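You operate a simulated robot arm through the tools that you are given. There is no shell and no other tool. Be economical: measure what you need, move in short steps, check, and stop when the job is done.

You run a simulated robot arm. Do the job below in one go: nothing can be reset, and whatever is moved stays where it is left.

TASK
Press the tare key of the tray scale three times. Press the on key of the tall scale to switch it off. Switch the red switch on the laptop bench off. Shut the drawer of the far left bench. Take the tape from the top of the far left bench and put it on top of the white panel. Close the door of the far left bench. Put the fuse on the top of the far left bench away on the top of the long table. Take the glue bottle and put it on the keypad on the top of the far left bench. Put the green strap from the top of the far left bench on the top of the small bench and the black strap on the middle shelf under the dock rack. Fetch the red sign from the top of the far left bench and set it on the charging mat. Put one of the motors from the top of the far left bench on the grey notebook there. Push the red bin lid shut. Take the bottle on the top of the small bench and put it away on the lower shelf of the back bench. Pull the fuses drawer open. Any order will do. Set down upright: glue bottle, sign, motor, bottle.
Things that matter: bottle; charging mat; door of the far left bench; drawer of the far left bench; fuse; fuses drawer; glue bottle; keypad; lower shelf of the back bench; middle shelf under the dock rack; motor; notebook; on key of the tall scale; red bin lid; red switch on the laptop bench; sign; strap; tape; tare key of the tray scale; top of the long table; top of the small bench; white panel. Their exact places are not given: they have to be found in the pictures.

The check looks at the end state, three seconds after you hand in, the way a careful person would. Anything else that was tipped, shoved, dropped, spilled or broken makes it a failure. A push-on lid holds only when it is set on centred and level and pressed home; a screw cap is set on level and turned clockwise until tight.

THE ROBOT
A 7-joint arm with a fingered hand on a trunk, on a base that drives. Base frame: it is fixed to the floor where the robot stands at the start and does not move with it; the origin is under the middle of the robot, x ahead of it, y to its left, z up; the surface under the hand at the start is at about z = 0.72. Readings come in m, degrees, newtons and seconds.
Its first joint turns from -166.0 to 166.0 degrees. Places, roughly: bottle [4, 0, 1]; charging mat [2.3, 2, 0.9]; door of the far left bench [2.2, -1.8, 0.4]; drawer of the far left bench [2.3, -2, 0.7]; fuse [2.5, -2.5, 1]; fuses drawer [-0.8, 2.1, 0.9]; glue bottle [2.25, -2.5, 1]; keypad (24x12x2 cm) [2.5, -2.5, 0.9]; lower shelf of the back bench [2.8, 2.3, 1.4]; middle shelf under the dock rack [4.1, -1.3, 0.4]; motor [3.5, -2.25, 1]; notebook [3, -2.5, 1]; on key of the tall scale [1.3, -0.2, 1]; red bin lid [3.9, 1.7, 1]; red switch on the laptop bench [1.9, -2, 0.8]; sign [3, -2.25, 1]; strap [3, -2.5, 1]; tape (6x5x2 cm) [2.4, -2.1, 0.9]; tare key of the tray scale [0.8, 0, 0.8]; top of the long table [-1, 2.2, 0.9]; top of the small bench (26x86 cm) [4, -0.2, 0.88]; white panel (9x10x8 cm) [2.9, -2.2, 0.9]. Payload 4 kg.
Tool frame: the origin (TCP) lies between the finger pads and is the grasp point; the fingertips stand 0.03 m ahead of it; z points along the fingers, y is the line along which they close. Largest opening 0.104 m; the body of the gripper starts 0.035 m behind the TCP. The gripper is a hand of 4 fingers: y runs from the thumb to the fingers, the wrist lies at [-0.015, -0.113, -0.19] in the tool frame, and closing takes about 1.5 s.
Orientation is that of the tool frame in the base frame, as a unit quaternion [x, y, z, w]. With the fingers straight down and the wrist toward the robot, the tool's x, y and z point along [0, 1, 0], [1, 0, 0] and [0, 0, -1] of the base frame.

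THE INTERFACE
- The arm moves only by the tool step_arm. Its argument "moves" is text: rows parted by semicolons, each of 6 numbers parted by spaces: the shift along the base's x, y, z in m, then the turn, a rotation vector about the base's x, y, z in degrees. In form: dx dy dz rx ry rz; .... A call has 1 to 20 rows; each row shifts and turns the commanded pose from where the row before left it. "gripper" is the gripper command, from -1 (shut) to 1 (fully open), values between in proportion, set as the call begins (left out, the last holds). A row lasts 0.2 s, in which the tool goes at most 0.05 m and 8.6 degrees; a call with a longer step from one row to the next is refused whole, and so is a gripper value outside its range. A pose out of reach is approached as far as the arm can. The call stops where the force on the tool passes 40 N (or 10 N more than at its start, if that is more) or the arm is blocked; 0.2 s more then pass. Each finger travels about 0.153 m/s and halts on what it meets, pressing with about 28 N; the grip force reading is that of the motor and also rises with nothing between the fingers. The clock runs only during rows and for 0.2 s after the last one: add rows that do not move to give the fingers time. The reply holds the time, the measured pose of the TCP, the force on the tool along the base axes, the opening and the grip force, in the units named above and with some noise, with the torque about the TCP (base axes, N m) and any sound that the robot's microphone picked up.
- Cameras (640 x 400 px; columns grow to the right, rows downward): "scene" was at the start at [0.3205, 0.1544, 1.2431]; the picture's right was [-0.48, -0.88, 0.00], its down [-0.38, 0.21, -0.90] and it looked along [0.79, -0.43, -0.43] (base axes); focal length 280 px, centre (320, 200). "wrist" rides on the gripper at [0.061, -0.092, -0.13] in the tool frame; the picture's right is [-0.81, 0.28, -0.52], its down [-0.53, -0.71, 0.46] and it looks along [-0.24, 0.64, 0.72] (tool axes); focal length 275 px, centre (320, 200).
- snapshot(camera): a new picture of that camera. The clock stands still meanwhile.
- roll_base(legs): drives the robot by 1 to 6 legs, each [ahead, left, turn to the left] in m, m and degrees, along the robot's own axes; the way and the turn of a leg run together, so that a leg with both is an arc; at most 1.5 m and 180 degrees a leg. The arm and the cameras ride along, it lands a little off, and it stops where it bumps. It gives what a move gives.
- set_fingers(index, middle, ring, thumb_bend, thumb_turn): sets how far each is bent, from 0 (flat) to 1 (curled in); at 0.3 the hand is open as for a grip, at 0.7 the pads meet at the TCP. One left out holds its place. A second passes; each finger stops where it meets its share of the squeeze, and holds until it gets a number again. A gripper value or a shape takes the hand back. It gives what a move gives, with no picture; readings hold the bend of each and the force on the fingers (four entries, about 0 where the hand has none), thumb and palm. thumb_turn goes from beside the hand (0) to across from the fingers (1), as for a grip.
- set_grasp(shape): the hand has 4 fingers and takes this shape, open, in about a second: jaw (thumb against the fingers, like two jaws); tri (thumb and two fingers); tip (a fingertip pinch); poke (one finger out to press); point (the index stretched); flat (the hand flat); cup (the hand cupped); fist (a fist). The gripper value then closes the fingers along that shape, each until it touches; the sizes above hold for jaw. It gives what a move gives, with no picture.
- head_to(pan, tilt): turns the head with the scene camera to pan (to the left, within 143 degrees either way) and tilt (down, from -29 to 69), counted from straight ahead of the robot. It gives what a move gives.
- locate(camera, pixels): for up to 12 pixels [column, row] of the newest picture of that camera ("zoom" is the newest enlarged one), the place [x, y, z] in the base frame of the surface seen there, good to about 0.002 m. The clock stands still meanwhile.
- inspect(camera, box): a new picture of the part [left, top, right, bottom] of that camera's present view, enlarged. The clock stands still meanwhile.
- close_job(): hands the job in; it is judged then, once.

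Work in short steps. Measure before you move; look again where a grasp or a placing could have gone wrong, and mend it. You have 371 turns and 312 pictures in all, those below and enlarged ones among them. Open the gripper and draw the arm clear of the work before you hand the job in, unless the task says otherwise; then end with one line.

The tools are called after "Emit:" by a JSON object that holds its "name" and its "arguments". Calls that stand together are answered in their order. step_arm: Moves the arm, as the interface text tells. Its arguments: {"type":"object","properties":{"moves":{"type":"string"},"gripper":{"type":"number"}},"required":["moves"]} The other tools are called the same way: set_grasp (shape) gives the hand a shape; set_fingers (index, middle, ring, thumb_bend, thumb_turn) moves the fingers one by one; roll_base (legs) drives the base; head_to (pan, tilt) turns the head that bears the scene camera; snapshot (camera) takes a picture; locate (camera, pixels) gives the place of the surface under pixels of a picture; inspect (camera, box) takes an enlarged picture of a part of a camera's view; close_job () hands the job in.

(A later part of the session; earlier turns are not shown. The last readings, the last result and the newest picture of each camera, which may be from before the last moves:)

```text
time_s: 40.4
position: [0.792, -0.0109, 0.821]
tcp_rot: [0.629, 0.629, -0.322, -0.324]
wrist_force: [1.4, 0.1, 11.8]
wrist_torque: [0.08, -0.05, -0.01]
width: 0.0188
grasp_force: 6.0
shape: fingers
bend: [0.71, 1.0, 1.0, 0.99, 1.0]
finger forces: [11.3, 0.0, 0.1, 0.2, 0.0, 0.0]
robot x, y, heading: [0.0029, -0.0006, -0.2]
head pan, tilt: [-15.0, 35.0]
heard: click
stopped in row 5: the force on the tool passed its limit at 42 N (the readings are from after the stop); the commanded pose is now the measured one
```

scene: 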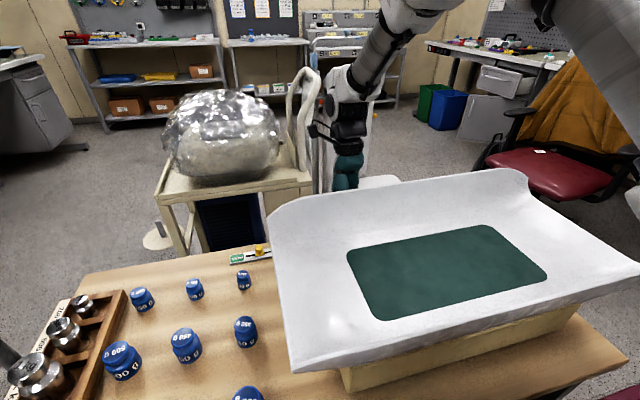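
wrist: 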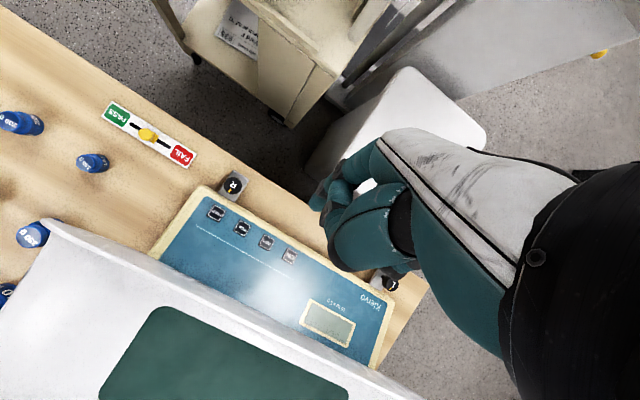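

One click heard. I lift and check the finger before pressing again.

Emit:
{"name": "step_arm", "arguments": {"moves": "0 0 0.02 0 0 0;0 0 0.015 0 0 0;0 0 0 0 0 0"}}

Emit:
{"name": "inspect", "arguments": {"camera": "wrist", "box": [200, 80, 520, 320]}}

Emit:
{"name": "locate", "arguments": {"camera": "zoom", "pixels": [[245, 208], [250, 215], [243, 200], [260, 190], [235, 180]]}}

```text
time_s: 41.2
position: [0.7908, -0.0131, 0.8548]
tcp_rot: [0.628, 0.629, -0.323, -0.324]
wrist_force: [0.0, 0.7, 0.4]
wrist_torque: [-0.02, 0.02, -0.04]
width: 0.0203
grasp_force: 0.1
shape: fingers
bend: [0.38, 1.0, 1.0, 0.99, 1.0]
finger forces: [0.1, 0.0, 0.1, 0.0, 0.0, 0.0]
robot x, y, heading: [0.0014, -0.0048, 0.1]
head pan, tilt: [-15.0, 35.0]
```

```text
1.67 times, centred on (360, 200) of wrist
```

zoom: 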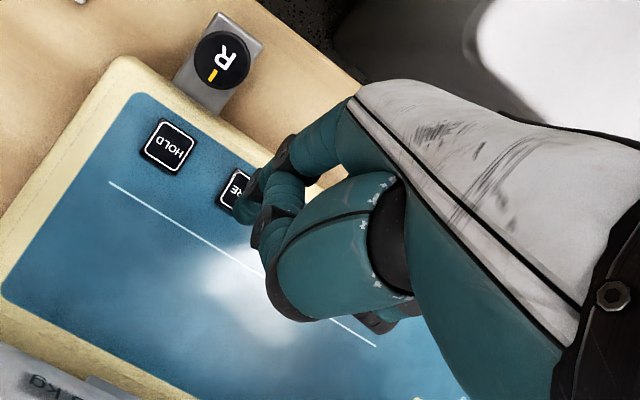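

```text
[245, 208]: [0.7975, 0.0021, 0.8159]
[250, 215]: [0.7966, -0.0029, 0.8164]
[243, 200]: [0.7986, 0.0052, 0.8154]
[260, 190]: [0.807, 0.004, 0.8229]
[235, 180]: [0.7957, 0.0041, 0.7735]
```

Still aligned; second press.

Emit:
{"name": "step_arm", "arguments": {"moves": "-0.002 0 -0.02 0 0 0;0 0 -0.014 0 0 0;0 0 -0.004 0 0 0;0 0 -0.002 0 0 0;0 0 0 0 0 0"}}

Emit:
{"name": "step_arm", "arguments": {"moves": "0 0 0.02 0 0 0;0 0 0.015 0 0 0;0 0 0 0 0 0"}}

```text
time_s: 42.3
position: [0.7938, -0.0103, 0.818]
tcp_rot: [0.631, 0.631, -0.317, -0.321]
wrist_force: [1.5, -0.8, 13.2]
wrist_torque: [0.06, -0.13, 0.0]
width: 0.0177
grasp_force: 6.3
shape: fingers
bend: [0.71, 1.0, 1.0, 0.98, 1.0]
finger forces: [13.2, 0.0, 0.0, 0.1, 0.0, 0.0]
robot x, y, heading: [0.0003, 0.0008, 0.1]
head pan, tilt: [-15.0, 35.0]
heard: click
stopped in row 5: the force on the tool passed its limit at 42 N (the readings are from after the stop); the commanded pose is now the measured one
```

```text
time_s: 43.1
position: [0.7904, -0.0081, 0.8539]
tcp_rot: [0.63, 0.63, -0.319, -0.322]
wrist_force: [-0.1, -0.1, 0.2]
wrist_torque: [0.03, -0.02, -0.02]
width: 0.0196
grasp_force: 0.0
shape: fingers
bend: [0.38, 1.0, 1.0, 0.98, 1.0]
finger forces: [0.0, 0.1, 0.0, 0.0, 0.0, 0.0]
robot x, y, heading: [-0.003, 0.0033, -0.1]
head pan, tilt: [-15.0, 35.0]
```

Second click. Correct the small y drift and press a third time.

Emit:
{"name": "step_arm", "arguments": {"moves": "-0.001 -0.003 -0.02 0 0 0;0 0 -0.014 0 0 0;0 0 -0.003 0 0 0;0 0 -0.002 0 0 0;0 0 0 0 0 0"}}

Emit:
{"name": "step_arm", "arguments": {"moves": "0 0 0.03 0 0 0;0 0 0.04 0 0 0;0 0 0.04 0 0 0;0 0 0.04 0 0 0;0 0 0.04 0 0 0;0 0 0.04 0 0 0;0 0 0 0 0 0"}}

Emit:
{"name": "snapshot", "arguments": {"camera": "wrist"}}

```text
time_s: 44.1
position: [0.7956, -0.0109, 0.8185]
tcp_rot: [0.633, 0.633, -0.314, -0.318]
wrist_force: [1.7, 0.7, 12.2]
wrist_torque: [0.07, -0.03, -0.02]
width: 0.0174
grasp_force: 5.9
shape: fingers
bend: [0.71, 1.0, 1.0, 0.98, 1.0]
finger forces: [12.1, 0.0, 0.0, 0.1, 0.0, 0.0]
robot x, y, heading: [-0.0003, -0.0006, 0.2]
head pan, tilt: [-15.0, 35.0]
heard: click
stopped in row 4: the force on the tool passed its limit at 43 N (the readings are from after the stop); the commanded pose is now the measured one
```

```text
time_s: 45.7
position: [0.7965, -0.0101, 1.0442]
tcp_rot: [0.632, 0.632, -0.316, -0.319]
wrist_force: [-0.3, 0.2, -0.3]
wrist_torque: [-0.01, -0.01, 0.02]
width: 0.0194
grasp_force: 0.0
shape: fingers
bend: [0.38, 1.0, 1.0, 0.98, 1.0]
finger forces: [0.1, 0.0, 0.0, 0.0, 0.1, 0.0]
robot x, y, heading: [-0.0016, -0.0012, -0.1]
head pan, tilt: [-15.0, 35.0]
```

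```text
274 pictures are left
```

wrist: 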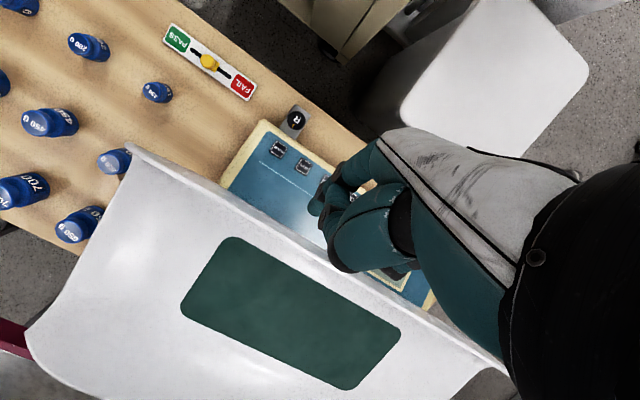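

Three clicks, tare done. I retract the arm to a high carrying pose with fingers down.

Emit:
{"name": "step_arm", "arguments": {"moves": "0 0 0.04 0 0 0;0 0 0.04 0 -7 0;-0.01 0 0.04 0 -8 0;-0.01 0 0.04 0 -8 0;-0.01 0 0.04 0 -8 0;-0.02 0 0.02 0 -8 0;-0.02 0 0 0 -8 0;-0.02 0 0 0 -6 0;0 0 0 0 0 0"}}

Emit:
{"name": "set_grasp", "arguments": {"shape": "jaw"}}

Emit:
{"name": "head_to", "arguments": {"pan": 110, "tilt": 35}}

Emit:
{"name": "snapshot", "arguments": {"camera": "scene"}}

```text
time_s: 47.7
position: [0.7053, -0.0118, 1.2687]
tcp_rot: [0.707, 0.707, 0.001, -0.003]
wrist_force: [-0.5, -0.6, 0.1]
wrist_torque: [-0.01, 0.0, -0.01]
width: 0.019
grasp_force: 0.0
shape: fingers
bend: [0.38, 1.0, 1.0, 0.98, 1.0]
finger forces: [0.0, 0.1, 0.1, 0.1, 0.0, 0.0]
robot x, y, heading: [0.0004, 0.0017, 0.2]
head pan, tilt: [-15.0, 35.0]
```

```text
time_s: 48.6
position: [0.7051, -0.012, 1.2678]
tcp_rot: [0.707, 0.707, 0.001, -0.003]
wrist_force: [0.9, 0.4, -0.1]
wrist_torque: [-0.04, 0.03, 0.02]
width: 0.1036
grasp_force: 0.0
shape: jaw
bend: [0.3, 0.3, 0.3, 0.3, 0.98]
finger forces: [0.0, 0.1, 0.0, 0.1, 0.0, 0.0]
robot x, y, heading: [0.0007, 0.0026, -0.0]
head pan, tilt: [-15.0, 35.0]
```

```text
time_s: 50.6
position: [0.7054, -0.0113, 1.2679]
tcp_rot: [0.707, 0.708, 0.0, -0.003]
wrist_force: [-0.1, -0.6, 0.6]
wrist_torque: [0.01, 0.02, -0.01]
width: 0.1036
grasp_force: 0.0
shape: jaw
bend: [0.3, 0.3, 0.3, 0.3, 0.98]
finger forces: [0.0, 0.0, 0.1, 0.1, 0.0, 0.1]
robot x, y, heading: [0.0009, -0.0016, 0.2]
head pan, tilt: [110.0, 35.0]
```

```text
273 pictures are left
```

scene: 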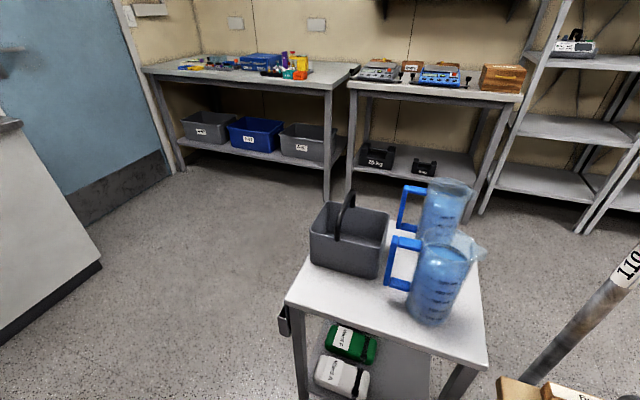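

Emit:
{"name": "locate", "arguments": {"camera": "scene", "pixels": [[290, 300], [345, 195], [100, 262], [335, 85], [165, 70], [355, 85], [300, 68], [450, 185], [480, 252], [285, 320], [15, 125], [440, 215]]}}

Emit:
{"name": "inspect", "arguments": {"camera": "scene", "box": [130, 30, 370, 190]}}

```text
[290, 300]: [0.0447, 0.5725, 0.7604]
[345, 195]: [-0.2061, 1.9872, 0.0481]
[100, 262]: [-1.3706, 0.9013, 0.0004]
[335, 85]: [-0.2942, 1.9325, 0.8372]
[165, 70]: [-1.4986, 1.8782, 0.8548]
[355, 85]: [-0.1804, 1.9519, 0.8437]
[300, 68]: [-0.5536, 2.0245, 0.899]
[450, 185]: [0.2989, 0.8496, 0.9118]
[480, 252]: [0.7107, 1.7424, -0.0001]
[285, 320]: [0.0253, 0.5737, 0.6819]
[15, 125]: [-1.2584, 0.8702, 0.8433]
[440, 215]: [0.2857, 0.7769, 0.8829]
```

```text
2.50 times, centred on (250, 110) of scene
```

zoom: 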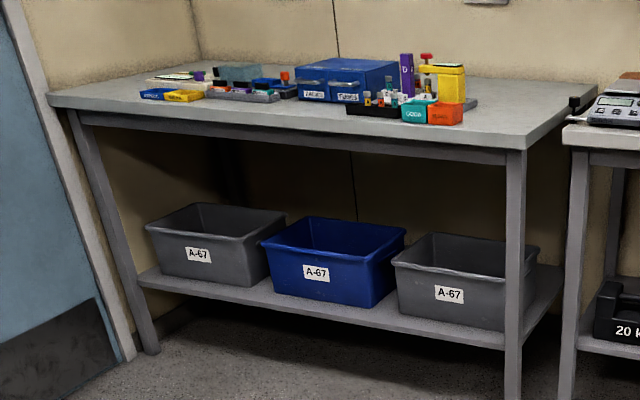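

I drive back, left past the jug table, then face the long table.

Emit:
{"name": "roll_base", "arguments": {"legs": [[-0.47, 0, 0], [0, 1.25, 0], [-0.33, 0, 0], [0, 0, 90]]}}

Emit:
{"name": "head_to", "arguments": {"pan": -5, "tilt": 30}}

Emit:
{"name": "snapshot", "arguments": {"camera": "scene"}}

```text
time_s: 65.0
position: [-0.7846, 1.9466, 1.2676]
tcp_rot: [-0.015, 1.0, -0.002, -0.003]
wrist_force: [-0.6, -0.1, 0.1]
wrist_torque: [0.03, 0.01, -0.01]
width: 0.1037
grasp_force: 0.0
shape: jaw
bend: [0.3, 0.3, 0.3, 0.3, 0.98]
finger forces: [0.0, 0.0, 0.0, 0.0, 0.1, 0.1]
robot x, y, heading: [-0.7786, 1.2443, 91.5]
head pan, tilt: [110.0, 35.0]
```

```text
time_s: 67.0
position: [-0.7849, 1.9459, 1.2674]
tcp_rot: [-0.015, 1.0, -0.002, -0.002]
wrist_force: [0.7, 0.0, -0.9]
wrist_torque: [-0.05, 0.01, -0.03]
width: 0.1037
grasp_force: 0.0
shape: jaw
bend: [0.3, 0.3, 0.3, 0.3, 0.98]
finger forces: [0.0, 0.1, 0.1, 0.0, 0.1, 0.1]
robot x, y, heading: [-0.7763, 1.2392, 91.8]
head pan, tilt: [-5.0, 30.0]
```

```text
271 pictures are left
```

scene: 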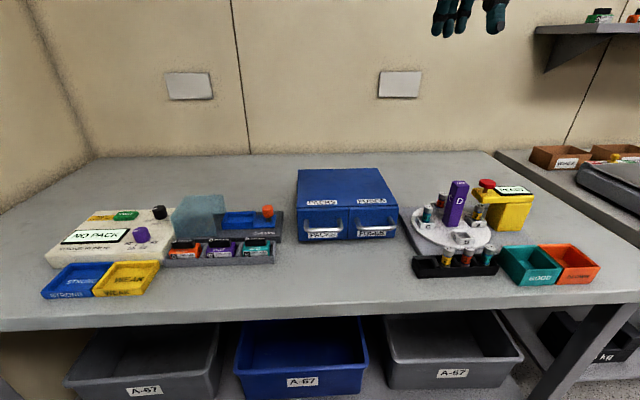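

Emit:
{"name": "inspect", "arguments": {"camera": "scene", "box": [270, 150, 430, 270]}}

Emit:
{"name": "locate", "arguments": {"camera": "zoom", "pixels": [[412, 315], [350, 285], [480, 270], [345, 335], [485, 335], [205, 320], [410, 340], [416, 330], [320, 350], [450, 130], [410, 290], [330, 130]]}}

```text
3.33 times, centred on (350, 210) of scene
```

zoom: 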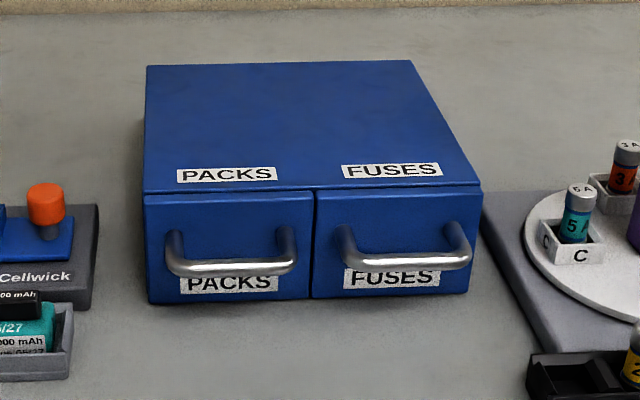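

```text
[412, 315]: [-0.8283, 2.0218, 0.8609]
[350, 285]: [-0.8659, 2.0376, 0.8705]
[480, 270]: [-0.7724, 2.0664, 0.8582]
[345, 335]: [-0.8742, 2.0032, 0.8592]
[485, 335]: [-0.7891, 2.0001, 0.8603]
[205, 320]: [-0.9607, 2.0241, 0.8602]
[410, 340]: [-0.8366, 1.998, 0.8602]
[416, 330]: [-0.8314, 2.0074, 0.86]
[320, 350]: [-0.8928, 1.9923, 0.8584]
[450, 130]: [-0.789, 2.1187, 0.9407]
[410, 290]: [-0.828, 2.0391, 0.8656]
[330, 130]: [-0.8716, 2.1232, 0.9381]
```

Emit:
{"name": "locate", "arguments": {"camera": "zoom", "pixels": [[407, 262], [405, 270], [350, 250], [350, 264], [460, 245], [468, 258], [405, 215], [350, 215]]}}

```text
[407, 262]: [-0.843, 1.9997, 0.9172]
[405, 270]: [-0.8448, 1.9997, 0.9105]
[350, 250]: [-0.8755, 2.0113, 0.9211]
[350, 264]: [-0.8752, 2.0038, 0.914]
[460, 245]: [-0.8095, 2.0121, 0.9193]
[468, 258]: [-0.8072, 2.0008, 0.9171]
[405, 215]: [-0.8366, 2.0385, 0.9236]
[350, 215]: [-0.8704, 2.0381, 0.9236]
```

The FUSES handle bar is at (-0.841, 2.003, 0.914), 5.5 cm clear inside. I take a fingertip-pinch shape, tilt forward 30°, come down partway and look at the hand.

Emit:
{"name": "set_grasp", "arguments": {"shape": "tip"}}

Emit:
{"name": "step_arm", "arguments": {"moves": "-0.015 -0.015 -0.04 7.5 0 0;-0.015 -0.015 -0.04 7.5 0 0;-0.015 -0.015 -0.04 7.5 0 0;-0.011 -0.015 -0.04 7.5 0 0;0 0 -0.04 0 0 0;0 0 0 0 0 0", "gripper": -0.2}}

Emit:
{"name": "snapshot", "arguments": {"camera": "scene"}}

Emit:
{"name": "snapshot", "arguments": {"camera": "wrist"}}

```text
time_s: 67.9
position: [-0.7845, 1.9476, 1.2677]
tcp_rot: [-0.015, 1.0, -0.002, -0.002]
wrist_force: [0.3, 0.4, -0.5]
wrist_torque: [0.01, 0.02, 0.02]
width: 0.1039
grasp_force: 0.2
shape: tip
bend: [0.3, 0.98, 0.99, 0.3, 0.98]
finger forces: [0.0, 0.0, 0.0, 0.0, 0.0, 0.0]
robot x, y, heading: [-0.7762, 1.242, 91.5]
head pan, tilt: [-5.0, 30.0]
```

```text
time_s: 69.3
position: [-0.8618, 1.9174, 1.0945]
tcp_rot: [-0.015, 0.966, 0.256, 0.002]
wrist_force: [-0.1, 0.1, -0.2]
wrist_torque: [-0.01, 0.02, -0.02]
width: 0.042
grasp_force: 0.1
shape: tip
bend: [0.73, 0.98, 0.99, 0.72, 1.0]
finger forces: [0.0, 0.0, 0.1, 0.1, 0.0, 0.0]
out of reach, approached as far as the arm can: row 4, 5
robot x, y, heading: [-0.7755, 1.2439, 91.5]
head pan, tilt: [-5.0, 30.0]
```

```text
269 pictures are left
```

scene: 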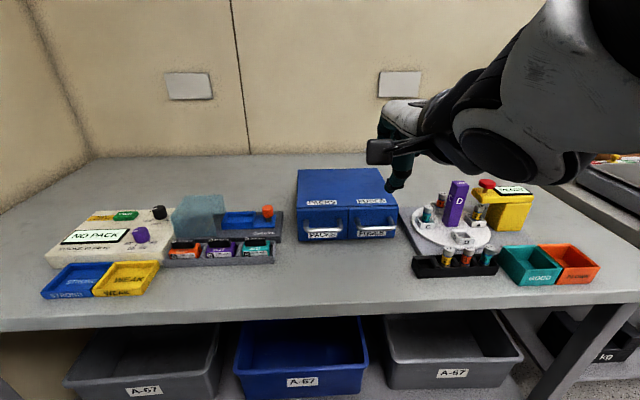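

```text
268 pictures are left
```

wrist: 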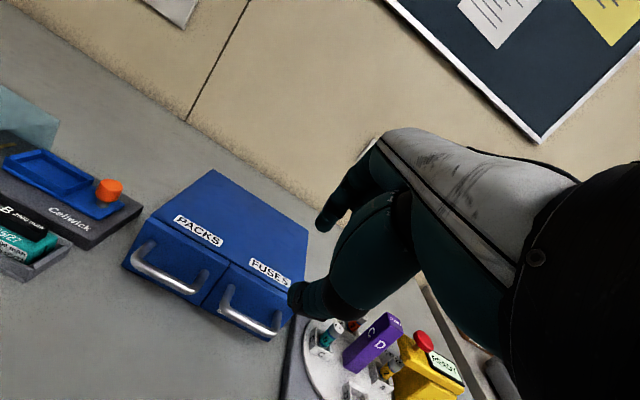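

The tilted pose is a bit too close to the trunk; I back the base 0.1 m and then extend forward.

Emit:
{"name": "roll_base", "arguments": {"legs": [[-0.1, 0, 0]]}}

Emit:
{"name": "step_arm", "arguments": {"moves": "0.004 0.03 0 0 0 0;0.004 0.03 0 0 0 0;0.003 0.03 0 0 0 0;0 0.02 -0.03 0 0 0;0 0.015 -0.04 0 0 0;0 0 -0.03 0 0 0;0 0 0 0 0 0", "gripper": -0.2}}

Emit:
{"name": "snapshot", "arguments": {"camera": "scene"}}

Emit:
{"name": "snapshot", "arguments": {"camera": "wrist"}}

```text
time_s: 70.4
position: [-0.8592, 1.8148, 1.0937]
tcp_rot: [-0.015, 0.966, 0.256, 0.002]
wrist_force: [-0.1, -0.4, -0.4]
wrist_torque: [0.0, 0.01, -0.02]
width: 0.0421
grasp_force: 0.1
shape: tip
bend: [0.73, 0.98, 0.99, 0.72, 1.0]
finger forces: [0.1, 0.0, 0.1, 0.1, 0.0, 0.0]
robot x, y, heading: [-0.7744, 1.1404, 91.7]
head pan, tilt: [-5.0, 30.0]
```

```text
time_s: 72.0
position: [-0.8432, 1.9428, 1.0006]
tcp_rot: [-0.007, 0.966, 0.258, -0.005]
wrist_force: [0.4, 0.4, -0.9]
wrist_torque: [-0.01, -0.01, 0.01]
width: 0.042
grasp_force: 0.1
shape: tip
bend: [0.73, 0.98, 0.99, 0.72, 1.0]
finger forces: [0.0, 0.1, 0.0, 0.1, 0.0, 0.1]
robot x, y, heading: [-0.7752, 1.1402, 91.5]
head pan, tilt: [-5.0, 30.0]
```

```text
267 pictures are left
```

scene: 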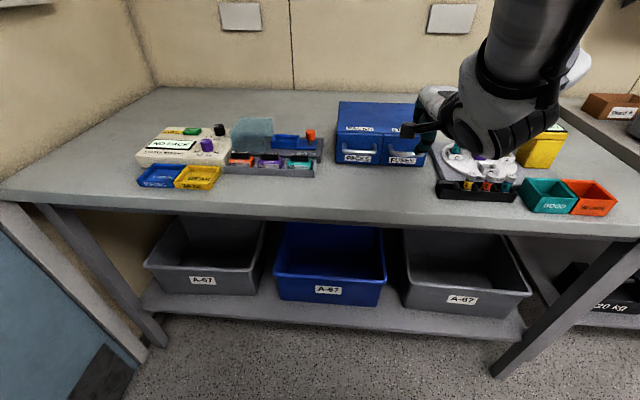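

```text
266 pictures are left
```

wrist: 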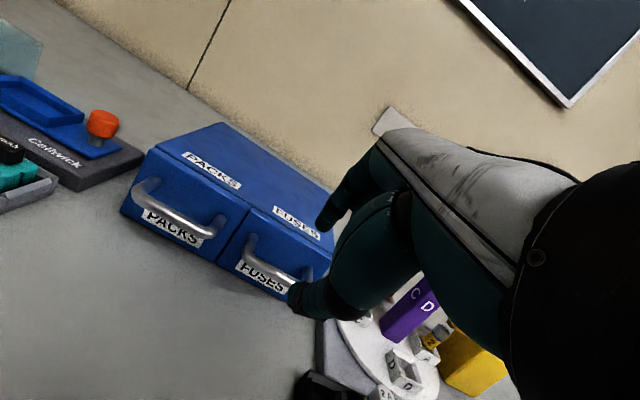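

I locate the fingertips and handle.

Emit:
{"name": "locate", "arguments": {"camera": "wrist", "pixels": [[320, 224], [292, 298], [327, 215], [300, 305], [275, 278], [250, 245], [309, 275]]}}

Emit:
{"name": "inspect", "arguments": {"camera": "wrist", "box": [220, 160, 380, 340]}}

```text
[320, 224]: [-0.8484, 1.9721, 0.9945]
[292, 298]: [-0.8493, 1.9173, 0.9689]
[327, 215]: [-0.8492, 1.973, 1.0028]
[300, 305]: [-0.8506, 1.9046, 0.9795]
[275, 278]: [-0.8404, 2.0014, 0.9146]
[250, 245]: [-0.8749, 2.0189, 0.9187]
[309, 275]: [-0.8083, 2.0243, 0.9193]
```

```text
2.22 times, centred on (300, 250) of wrist
```

zoom: 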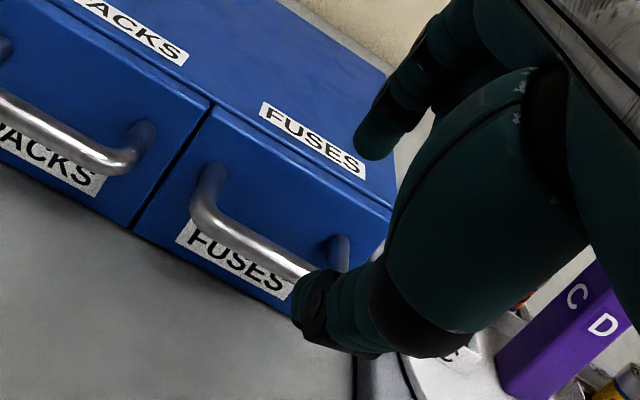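

Index tip must enter the gap behind the bar (y≈2.025). I reduce tilt by 10°, move forward above it, then descend slowly.

Emit:
{"name": "step_arm", "arguments": {"moves": "0.002 0.027 0 -5 0 0;0 0.0275 0 -5 0 0;0 0 -0.03 0 0 0;0 0 0 0 0 0", "gripper": -0.2}}

Emit:
{"name": "inspect", "arguments": {"camera": "wrist", "box": [220, 160, 380, 340]}}

Emit:
{"name": "locate", "arguments": {"camera": "zoom", "pixels": [[370, 150], [380, 130], [310, 310], [320, 340], [250, 240]]}}

```text
time_s: 73.0
position: [-0.8475, 1.9943, 0.9644]
tcp_rot: [-0.014, 0.985, 0.17, 0.001]
wrist_force: [0.1, -0.1, -0.5]
wrist_torque: [-0.01, -0.03, 0.0]
width: 0.0422
grasp_force: 0.1
shape: tip
bend: [0.73, 0.98, 0.99, 0.72, 1.0]
finger forces: [0.1, 0.1, 0.0, 0.1, 0.1, 0.0]
robot x, y, heading: [-0.7767, 1.1407, 91.5]
head pan, tilt: [-5.0, 30.0]
```

```text
2.22 times, centred on (300, 250) of wrist
```

zoom: 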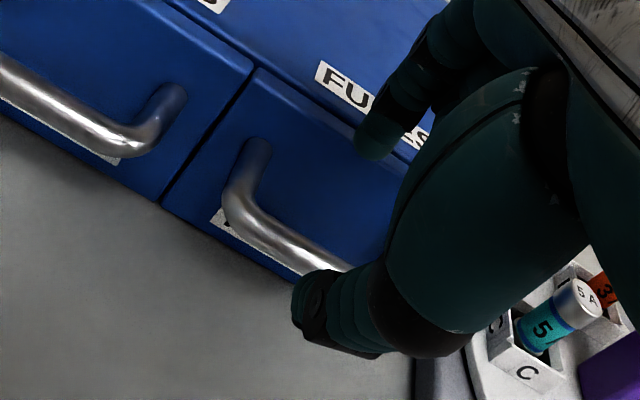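

```text
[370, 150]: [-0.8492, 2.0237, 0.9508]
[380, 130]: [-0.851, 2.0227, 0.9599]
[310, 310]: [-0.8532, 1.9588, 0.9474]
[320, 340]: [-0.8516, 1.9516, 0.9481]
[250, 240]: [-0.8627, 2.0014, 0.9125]
```

Tip at y≈2.024; descend 4.6 cm slowly into the gap.

Emit:
{"name": "step_arm", "arguments": {"moves": "0.002 0.001 -0.015 0 0 0;0 0 -0.015 0 0 0;0 0 -0.01 0 0 0;0 0 -0.006 0 0 0;0 0 0 0 0 0", "gripper": -0.2}}

Emit:
{"name": "inspect", "arguments": {"camera": "wrist", "box": [220, 160, 380, 340]}}

```text
time_s: 74.2
position: [-0.8449, 1.997, 0.9189]
tcp_rot: [-0.015, 0.985, 0.172, 0.001]
wrist_force: [0.2, 0.2, 0.6]
wrist_torque: [-0.01, -0.02, 0.0]
width: 0.0422
grasp_force: 0.1
shape: tip
bend: [0.73, 0.98, 0.99, 0.72, 1.0]
finger forces: [0.0, 0.1, 0.0, 0.0, 0.0, 0.1]
robot x, y, heading: [-0.7773, 1.1388, 91.9]
head pan, tilt: [-5.0, 30.0]
```

```text
2.22 times, centred on (300, 250) of wrist
```

zoom: 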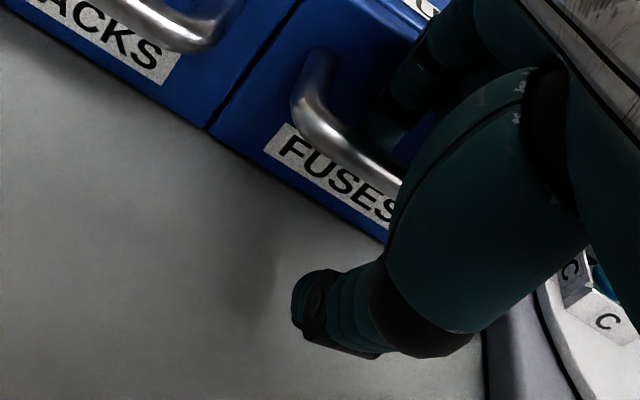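

The index is behind the bar. Close the pinch and pull gently.

Emit:
{"name": "step_arm", "arguments": {"moves": "0 0 0 0 0 0;0 0 0 0 0 0;0 0 0 0 0 0;0 0 0 0 0 0;0 0 0 0 0 0", "gripper": -1}}

Emit:
{"name": "step_arm", "arguments": {"moves": "0 -0.015 0 0 0 0;0 -0.015 0 0 0 0;0 -0.015 0 0 0 0;0 -0.015 0 0 0 0;0 -0.015 0 0 0 0;0 -0.015 0 0 0 0;0 0 0 0 0 0"}}

Emit:
{"name": "snapshot", "arguments": {"camera": "wrist"}}

```text
time_s: 75.4
position: [-0.8449, 1.9961, 0.9184]
tcp_rot: [-0.015, 0.985, 0.17, 0.001]
wrist_force: [0.5, -1.2, -6.8]
wrist_torque: [-0.09, 0.01, -0.02]
width: 0.0
grasp_force: 27.8
shape: tip
bend: [0.71, 1.0, 1.0, 0.48, 1.0]
finger forces: [5.3, 0.0, 0.0, 0.0, 0.1, 0.0]
robot x, y, heading: [-0.7735, 1.1363, 91.8]
head pan, tilt: [-5.0, 30.0]
```

```text
time_s: 76.5
position: [-0.83, 1.9422, 0.9177]
tcp_rot: [0.002, 0.986, 0.169, -0.003]
wrist_force: [-25.6, 0.3, -19.7]
wrist_torque: [-0.19, -0.03, 0.47]
width: 0.0
grasp_force: 27.7
shape: tip
bend: [0.72, 1.0, 1.0, 0.49, 0.97]
finger forces: [30.7, 0.0, 0.0, 0.0, 32.6, 0.0]
robot x, y, heading: [-0.7719, 1.1417, 91.8]
head pan, tilt: [-5.0, 30.0]
stopped in row 5: the force on the tool passed its limit at 45 N (the readings are from after the stop); the commanded pose is now the measured one
```

```text
262 pictures are left
```

wrist: 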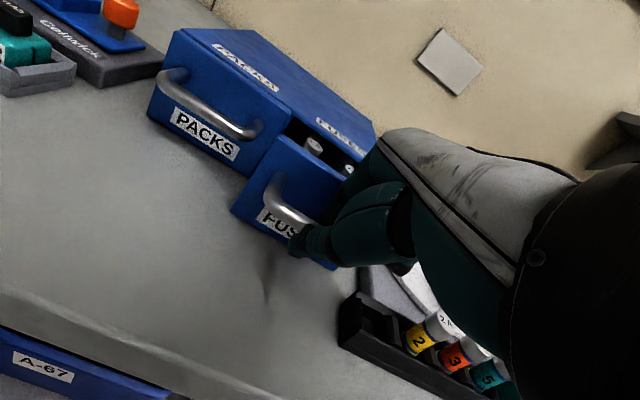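

The drawer moved out several cm, with side force. I look closer.

Emit:
{"name": "inspect", "arguments": {"camera": "wrist", "box": [220, 100, 420, 300]}}

Emit:
{"name": "locate", "arguments": {"camera": "wrist", "pixels": [[270, 165], [240, 210], [262, 195], [290, 135], [300, 165]]}}

```text
2.00 times, centred on (320, 200) of wrist
```

zoom: 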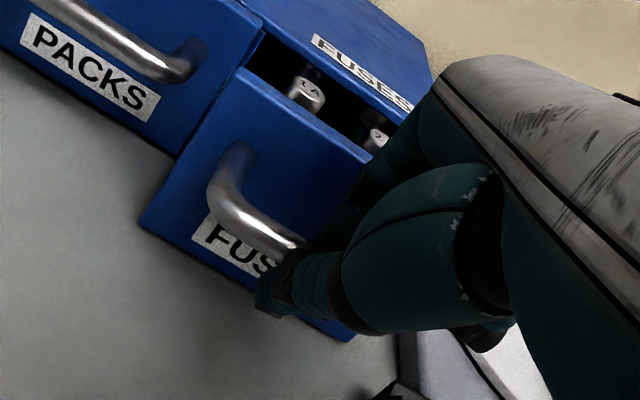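

```text
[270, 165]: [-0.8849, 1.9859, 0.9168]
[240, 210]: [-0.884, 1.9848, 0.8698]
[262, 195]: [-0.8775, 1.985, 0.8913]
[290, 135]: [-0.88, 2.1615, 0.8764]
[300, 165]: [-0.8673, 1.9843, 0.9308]
```

Opened 5.3 cm so far. I relieve the sideways load and pull further.

Emit:
{"name": "step_arm", "arguments": {"moves": "-0.006 0 0 0 0 0;-0.006 0 0 0 0 0;0 -0.01 0 0 0 0;0 -0.01 0 0 0 0;0 -0.01 0 0 0 0;0 -0.01 0 0 0 0;0 0 0 0 0 0"}}

Emit:
{"name": "snapshot", "arguments": {"camera": "wrist"}}

```text
time_s: 76.9
position: [-0.8308, 1.9432, 0.9185]
tcp_rot: [0.007, 0.986, 0.169, -0.006]
wrist_force: [-20.4, 0.3, -18.7]
wrist_torque: [-0.15, -0.03, 0.44]
width: 0.0
grasp_force: 28.1
shape: tip
bend: [0.72, 1.0, 1.0, 0.5, 0.97]
finger forces: [30.2, 0.0, 0.0, 0.0, 32.4, 0.1]
robot x, y, heading: [-0.7734, 1.1402, 91.6]
head pan, tilt: [-5.0, 30.0]
stopped in row 2: the force on the tool passed its limit at 43 N (the readings are from after the stop); the commanded pose is now the measured one
```

```text
260 pictures are left
```

wrist: 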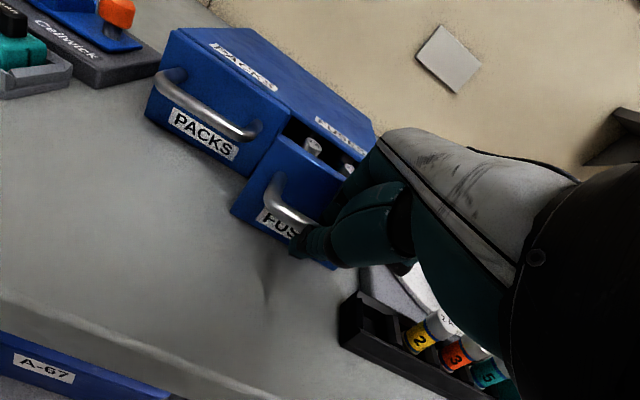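

I ease the pinch to unload it, then pull with the index only as a hook.

Emit:
{"name": "step_arm", "arguments": {"moves": "0 0 0 0 0 0;0 0 0 0 0 0;-0.003 0 0 0 0 0;-0.003 0 0 0 0 0;0 0 0 0 0 0", "gripper": -0.4}}

Emit:
{"name": "inspect", "arguments": {"camera": "wrist", "box": [220, 100, 420, 300]}}

```text
time_s: 78.1
position: [-0.8267, 1.9442, 0.9206]
tcp_rot: [0.018, 0.985, 0.17, -0.004]
wrist_force: [0.5, -0.1, 0.3]
wrist_torque: [0.0, 0.0, -0.02]
width: 0.0307
grasp_force: 0.1
shape: tip
bend: [0.73, 0.98, 0.99, 0.74, 1.0]
finger forces: [1.1, 0.0, 0.1, 0.0, 0.0, 0.0]
robot x, y, heading: [-0.7731, 1.1415, 91.6]
head pan, tilt: [-5.0, 30.0]
```

```text
2.00 times, centred on (320, 200) of wrist
```

zoom: 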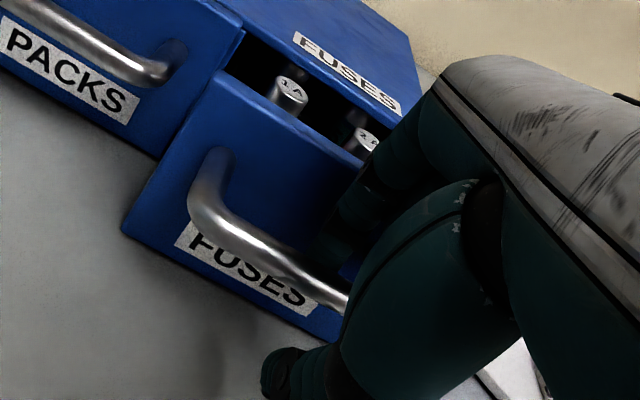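

Emit:
{"name": "step_arm", "arguments": {"moves": "-0.007 0 0 0 0 0;-0.006 0 0 0 0 0;0 -0.015 0 0 0 0;0 -0.015 0 0 0 0;0 -0.015 0 0 0 0;0 -0.015 0 0 0 0;0 0 0 0 0 0", "gripper": -0.4}}

Emit:
{"name": "snapshot", "arguments": {"camera": "wrist"}}

```text
time_s: 79.4
position: [-0.8104, 1.9106, 0.9236]
tcp_rot: [0.051, 0.983, 0.173, -0.007]
wrist_force: [-33.3, 0.9, -1.5]
wrist_torque: [-0.02, 0.3, 1.0]
width: 0.0336
grasp_force: 0.2
shape: tip
bend: [0.73, 0.98, 0.99, 0.74, 1.0]
finger forces: [33.5, 0.0, 0.1, 0.0, 0.0, 0.1]
robot x, y, heading: [-0.7746, 1.1389, 91.9]
head pan, tilt: [-5.0, 30.0]
stopped in row 6: the force on the tool passed its limit at 45 N (the readings are from after the stop); the commanded pose is now the measured one
```

```text
258 pictures are left
```

wrist: 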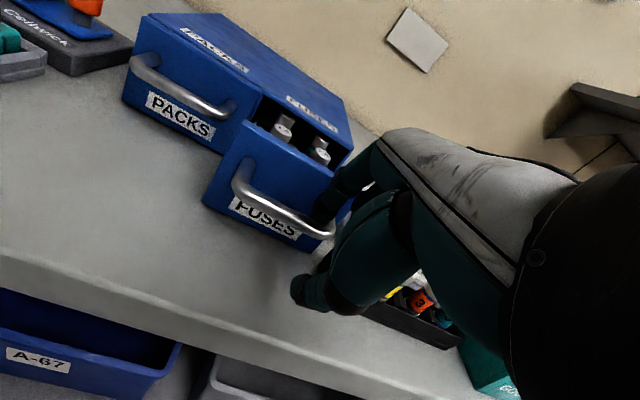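

Emit:
{"name": "locate", "arguments": {"camera": "wrist", "pixels": [[240, 150], [250, 135], [265, 105], [222, 195], [240, 180], [325, 230]]}}

Emit:
{"name": "inspect", "arguments": {"camera": "wrist", "box": [180, 80, 420, 320]}}

```text
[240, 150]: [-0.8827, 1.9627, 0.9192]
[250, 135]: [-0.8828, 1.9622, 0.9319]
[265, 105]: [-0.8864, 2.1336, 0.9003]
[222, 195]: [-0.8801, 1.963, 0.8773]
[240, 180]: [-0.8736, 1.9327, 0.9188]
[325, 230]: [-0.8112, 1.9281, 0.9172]
```

```text
1.67 times, centred on (300, 200) of wrist
```

zoom: 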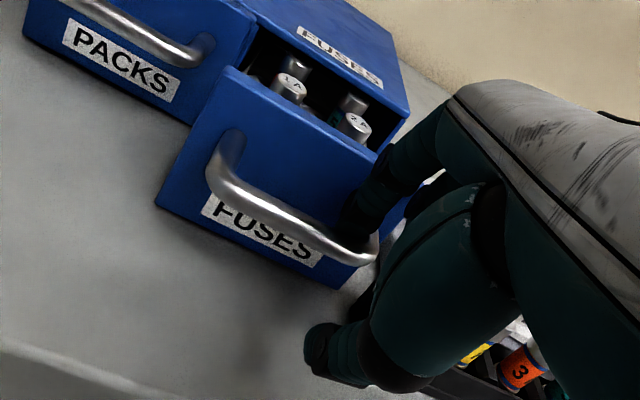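

Opened 7.6 cm; finger is against the handle's right post and the hand yawed. I relax, recentre left, fix yaw, then pull more.

Emit:
{"name": "step_arm", "arguments": {"moves": "0 0.006 0 0 0 0;-0.01 0 0 0 0 3.5;-0.012 0 0 0 0 4;-0.005 0 0 0 0 0;0 0 0 0 0 0", "gripper": -0.4}}

Emit:
{"name": "step_arm", "arguments": {"moves": "0 -0.01 0 0 0 0;0 -0.01 0 0 0 0;0 -0.01 0 0 0 0;0 -0.01 0 0 0 0;0 -0.01 0 0 0 0;0 -0.01 0 0 0 0;0 0 0 0 0 0"}}

Emit:
{"name": "snapshot", "arguments": {"camera": "wrist"}}

```text
time_s: 80.6
position: [-0.832, 1.9161, 0.9231]
tcp_rot: [-0.007, 0.985, 0.172, -0.018]
wrist_force: [0.4, -0.2, -0.1]
wrist_torque: [-0.02, -0.03, 0.02]
width: 0.0315
grasp_force: 0.0
shape: tip
bend: [0.73, 0.98, 0.99, 0.74, 1.0]
finger forces: [0.0, 0.0, 0.0, 0.0, 0.0, 0.1]
robot x, y, heading: [-0.777, 1.1381, 91.7]
head pan, tilt: [-5.0, 30.0]
```

```text
time_s: 81.9
position: [-0.8087, 1.877, 0.929]
tcp_rot: [0.024, 0.984, 0.176, -0.027]
wrist_force: [-32.6, 0.4, -8.8]
wrist_torque: [-0.21, 0.43, 0.98]
width: 0.0331
grasp_force: 0.0
shape: tip
bend: [0.73, 0.98, 0.99, 0.74, 1.0]
finger forces: [31.2, 0.0, 0.1, 0.0, 0.0, 0.1]
out of reach, approached as far as the arm can: row 6
robot x, y, heading: [-0.7765, 1.1424, 91.8]
head pan, tilt: [-5.0, 30.0]
stopped in row 6: the force on the tool passed its limit at 43 N (the readings are from after the stop); the commanded pose is now the measured one
```

```text
256 pictures are left
```

wrist: 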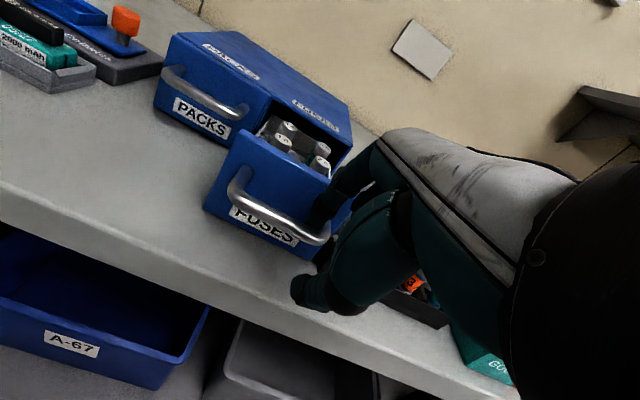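

Emit:
{"name": "locate", "arguments": {"camera": "wrist", "pixels": [[240, 150], [245, 135], [225, 195], [310, 105], [345, 140]]}}

Emit:
{"name": "inspect", "arguments": {"camera": "wrist", "box": [180, 60, 420, 280]}}

```text
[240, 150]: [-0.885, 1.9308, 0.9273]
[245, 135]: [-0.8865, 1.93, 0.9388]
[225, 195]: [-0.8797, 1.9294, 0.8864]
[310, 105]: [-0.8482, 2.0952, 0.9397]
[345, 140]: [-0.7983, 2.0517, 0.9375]
```

```text
1.82 times, centred on (300, 170) of wrist
```

zoom: 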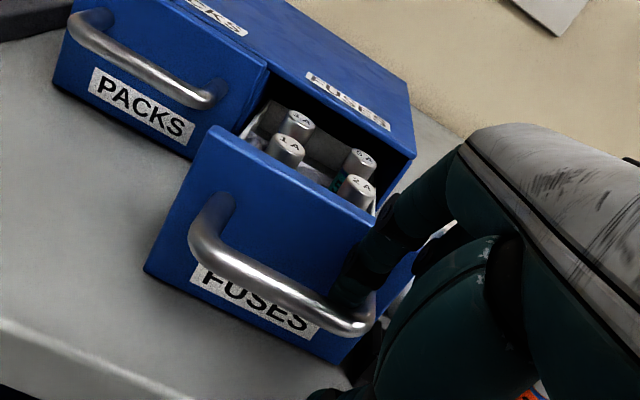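

Opened 11 cm. I recentre and use the base to pull a couple of cm more, checking for an end stop.

Emit:
{"name": "step_arm", "arguments": {"moves": "0 0.006 0 0 0 0;-0.01 0 -0.004 0 0 2;-0.012 0 -0.004 0 0 3;-0.003 0 0 0 0 0;0 0 0 0 0 0", "gripper": -0.4}}

Emit:
{"name": "roll_base", "arguments": {"legs": [[-0.04, 0, 0]]}}

Emit:
{"name": "inspect", "arguments": {"camera": "wrist", "box": [180, 60, 420, 280]}}

Emit:
{"name": "locate", "arguments": {"camera": "wrist", "pixels": [[240, 150], [245, 135], [225, 195], [310, 105], [345, 140]]}}

```text
time_s: 83.1
position: [-0.8225, 1.8853, 0.9236]
tcp_rot: [-0.008, 0.984, 0.175, -0.034]
wrist_force: [-0.4, 0.0, 0.2]
wrist_torque: [0.01, -0.01, 0.03]
width: 0.0313
grasp_force: 0.1
shape: tip
bend: [0.73, 0.98, 0.99, 0.74, 1.0]
finger forces: [0.1, 0.1, 0.0, 0.1, 0.0, 0.0]
robot x, y, heading: [-0.7763, 1.1382, 91.8]
head pan, tilt: [-5.0, 30.0]
```

```text
time_s: 84.0
position: [-0.8217, 1.8444, 0.9222]
tcp_rot: [-0.009, 0.984, 0.175, -0.033]
wrist_force: [0.8, 0.2, 0.4]
wrist_torque: [0.0, -0.02, -0.01]
width: 0.0316
grasp_force: 0.0
shape: tip
bend: [0.73, 0.98, 0.99, 0.74, 1.0]
finger forces: [0.0, 0.0, 0.0, 0.1, 0.1, 0.0]
robot x, y, heading: [-0.7724, 1.0979, 91.5]
head pan, tilt: [-5.0, 30.0]
```

```text
1.82 times, centred on (300, 170) of wrist
```

zoom: 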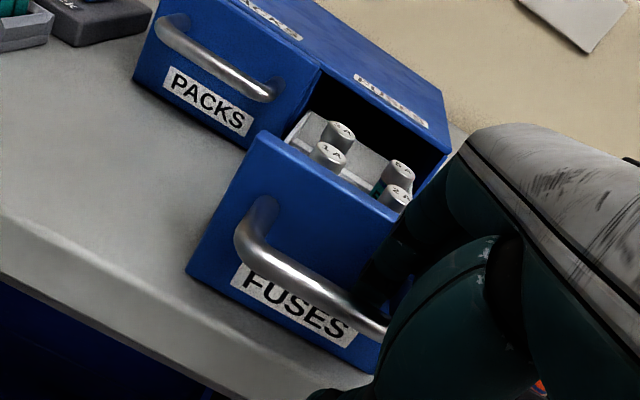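

```text
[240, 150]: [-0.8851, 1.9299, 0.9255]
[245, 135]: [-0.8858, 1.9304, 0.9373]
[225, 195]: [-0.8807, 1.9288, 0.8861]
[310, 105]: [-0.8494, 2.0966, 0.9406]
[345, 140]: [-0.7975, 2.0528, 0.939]
```

Emit:
{"name": "locate", "arguments": {"camera": "zoom", "pixels": [[252, 160], [240, 180], [215, 250], [300, 150], [420, 170], [380, 160]]}}

```text
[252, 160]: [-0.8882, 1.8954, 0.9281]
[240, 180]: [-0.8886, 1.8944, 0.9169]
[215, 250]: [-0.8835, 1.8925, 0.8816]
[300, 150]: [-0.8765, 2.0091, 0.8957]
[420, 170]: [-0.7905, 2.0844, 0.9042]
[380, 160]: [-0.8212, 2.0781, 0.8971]
```

Opened 14 cm, level. That is open; I free the finger and lift away.

Emit:
{"name": "step_arm", "arguments": {"moves": "0 0.005 0 0 0 0;0 0 0.02 0 0 0;0 0 0.03 0 0 0;0 0 0.04 0 0 0;0 0 0.04 -4 0 0;0 0 0.05 -8 0 0;0 0 0.05 -8 0 0;0 0 0.05 0 0 0;0 -0.02 0.04 0 0 0;0 0 0 0 0 0"}}

Emit:
{"name": "snapshot", "arguments": {"camera": "scene"}}

```text
time_s: 86.2
position: [-0.8195, 1.8299, 1.2389]
tcp_rot: [-0.002, 0.999, 0.002, -0.034]
wrist_force: [-0.3, 0.8, 0.3]
wrist_torque: [0.0, -0.01, -0.01]
width: 0.0313
grasp_force: 0.0
shape: tip
bend: [0.73, 0.98, 0.99, 0.74, 1.0]
finger forces: [0.1, 0.0, 0.0, 0.0, 0.0, 0.0]
robot x, y, heading: [-0.7727, 1.1038, 91.7]
head pan, tilt: [-5.0, 30.0]
```

```text
253 pictures are left
```

scene: 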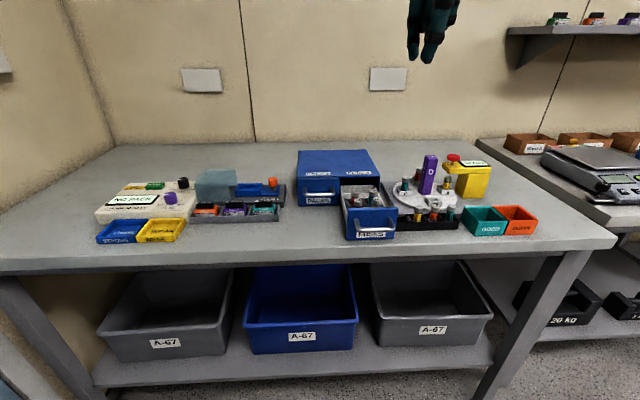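

Fuses drawer is open. I drive along the corridor toward the bin lid at the far end.

Emit:
{"name": "roll_base", "arguments": {"legs": [[0.35, 0, 0], [0, 0, -91.7], [1.5, 0, 0], [1.4, 0, 0]]}}

Emit:
{"name": "head_to", "arguments": {"pan": 0, "tilt": 25}}

Emit:
{"name": "snapshot", "arguments": {"camera": "scene"}}

Emit:
{"name": "head_to", "arguments": {"pan": 60, "tilt": 15}}

Emit:
{"name": "snapshot", "arguments": {"camera": "scene"}}

Emit:
{"name": "head_to", "arguments": {"pan": -60, "tilt": 25}}

Emit:
{"name": "snapshot", "arguments": {"camera": "scene"}}

```text
time_s: 90.0
position: [-0.5698, 2.1354, 1.2396]
tcp_rot: [0.188, 0.982, 0.007, -0.033]
wrist_force: [0.3, -0.4, -0.6]
wrist_torque: [0.03, -0.01, -0.02]
width: 0.0315
grasp_force: 0.1
shape: tip
bend: [0.73, 0.98, 0.99, 0.74, 1.0]
finger forces: [0.1, 0.0, 0.0, 0.1, 0.0, 0.0]
robot x, y, heading: [-0.8015, 1.4384, 69.7]
head pan, tilt: [-5.0, 30.0]
stopped in leg 2: the robot was blocked; the commanded pose is now the measured one
```

```text
time_s: 90.6
position: [-0.57, 2.1357, 1.24]
tcp_rot: [0.188, 0.982, 0.008, -0.032]
wrist_force: [0.2, -0.4, 0.0]
wrist_torque: [-0.01, -0.02, -0.01]
width: 0.0315
grasp_force: 0.0
shape: tip
bend: [0.73, 0.98, 0.99, 0.74, 1.0]
finger forces: [0.0, 0.0, 0.0, 0.0, 0.0, 0.0]
robot x, y, heading: [-0.8037, 1.4371, 69.8]
head pan, tilt: [0.0, 25.0]
```

```text
252 pictures are left
```

scene: 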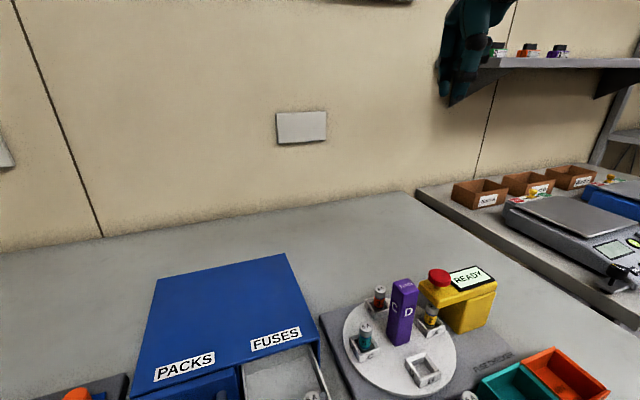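

```text
time_s: 91.9
position: [-0.5683, 2.1341, 1.2391]
tcp_rot: [0.188, 0.981, 0.007, -0.034]
wrist_force: [0.6, 0.7, 0.7]
wrist_torque: [0.03, 0.01, -0.01]
width: 0.0315
grasp_force: 0.0
shape: tip
bend: [0.73, 0.98, 0.99, 0.74, 1.0]
finger forces: [0.0, 0.0, 0.0, 0.0, 0.1, 0.1]
robot x, y, heading: [-0.8039, 1.4397, 69.6]
head pan, tilt: [60.0, 15.0]
```

```text
251 pictures are left
```

scene: 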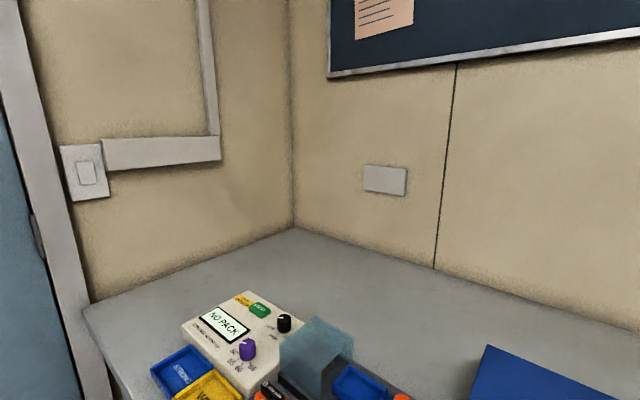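

```text
time_s: 93.9
position: [-0.5705, 2.1346, 1.2398]
tcp_rot: [0.188, 0.982, 0.008, -0.033]
wrist_force: [0.1, -0.2, 0.6]
wrist_torque: [-0.03, 0.01, -0.01]
width: 0.0314
grasp_force: 0.1
shape: tip
bend: [0.73, 0.98, 0.99, 0.74, 1.0]
finger forces: [0.0, 0.0, 0.0, 0.1, 0.0, 0.0]
robot x, y, heading: [-0.7996, 1.4398, 69.8]
head pan, tilt: [-60.0, 25.0]
```

```text
250 pictures are left
```

scene: 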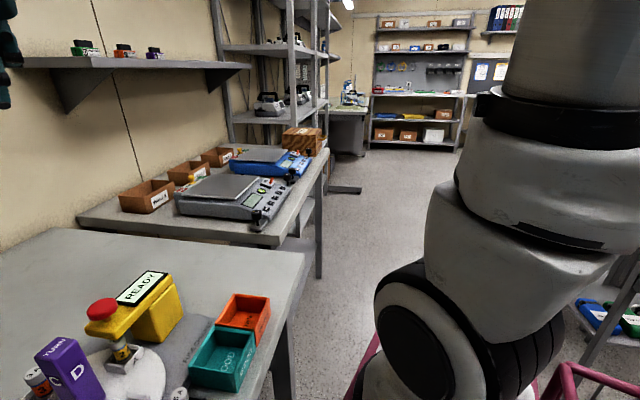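

Likely the base corner met the table edge. I back away first, finish the turn, then proceed.

Emit:
{"name": "roll_base", "arguments": {"legs": [[-0.16, 0, 0], [0, 0, -69.7], [0, 0.12, 0]]}}

Emit:
{"name": "head_to", "arguments": {"pan": 0, "tilt": 25}}

Emit:
{"name": "snapshot", "arguments": {"camera": "scene"}}

```text
time_s: 99.2
position: [-0.1263, 1.442, 1.2397]
tcp_rot: [0.71, 0.703, 0.026, -0.023]
wrist_force: [-0.4, 0.4, 0.0]
wrist_torque: [0.01, -0.04, 0.02]
width: 0.0315
grasp_force: 0.1
shape: tip
bend: [0.73, 0.98, 0.99, 0.74, 1.0]
finger forces: [0.1, 0.1, 0.0, 0.0, 0.0, 0.0]
robot x, y, heading: [-0.8595, 1.4122, 0.8]
head pan, tilt: [-60.0, 25.0]
```

```text
time_s: 100.5
position: [-0.1269, 1.4424, 1.2395]
tcp_rot: [0.71, 0.703, 0.025, -0.021]
wrist_force: [0.1, -0.3, 0.8]
wrist_torque: [0.0, -0.01, -0.02]
width: 0.0313
grasp_force: 0.0
shape: tip
bend: [0.73, 0.98, 0.99, 0.74, 1.0]
finger forces: [0.0, 0.1, 0.0, 0.0, 0.1, 0.0]
robot x, y, heading: [-0.8579, 1.4113, 0.6]
head pan, tilt: [0.0, 25.0]
```

```text
249 pictures are left
```

scene: 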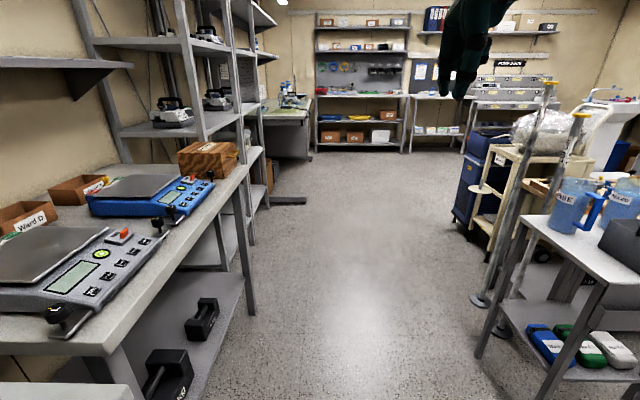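

Emit:
{"name": "locate", "arguments": {"camera": "scene", "pixels": [[480, 350], [305, 202], [248, 310], [268, 205], [475, 300], [525, 215], [450, 220], [360, 155], [320, 90], [405, 95]]}}

Emit:
{"name": "inspect", "arguments": {"camera": "scene", "box": [230, 0, 630, 200]}}

```text
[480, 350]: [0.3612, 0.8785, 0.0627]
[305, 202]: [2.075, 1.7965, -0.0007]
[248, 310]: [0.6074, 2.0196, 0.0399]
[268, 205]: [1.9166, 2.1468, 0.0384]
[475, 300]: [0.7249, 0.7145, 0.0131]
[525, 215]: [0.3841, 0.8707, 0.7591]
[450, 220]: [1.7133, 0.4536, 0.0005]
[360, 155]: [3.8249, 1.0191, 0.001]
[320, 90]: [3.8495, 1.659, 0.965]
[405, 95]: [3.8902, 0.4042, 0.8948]
```

```text
1.60 times, centred on (430, 100) of scene
```

zoom: 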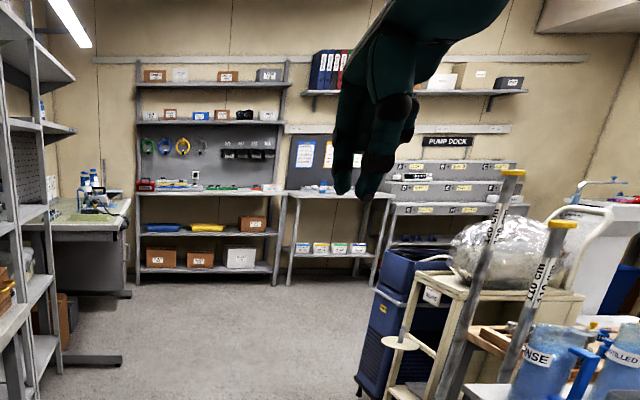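

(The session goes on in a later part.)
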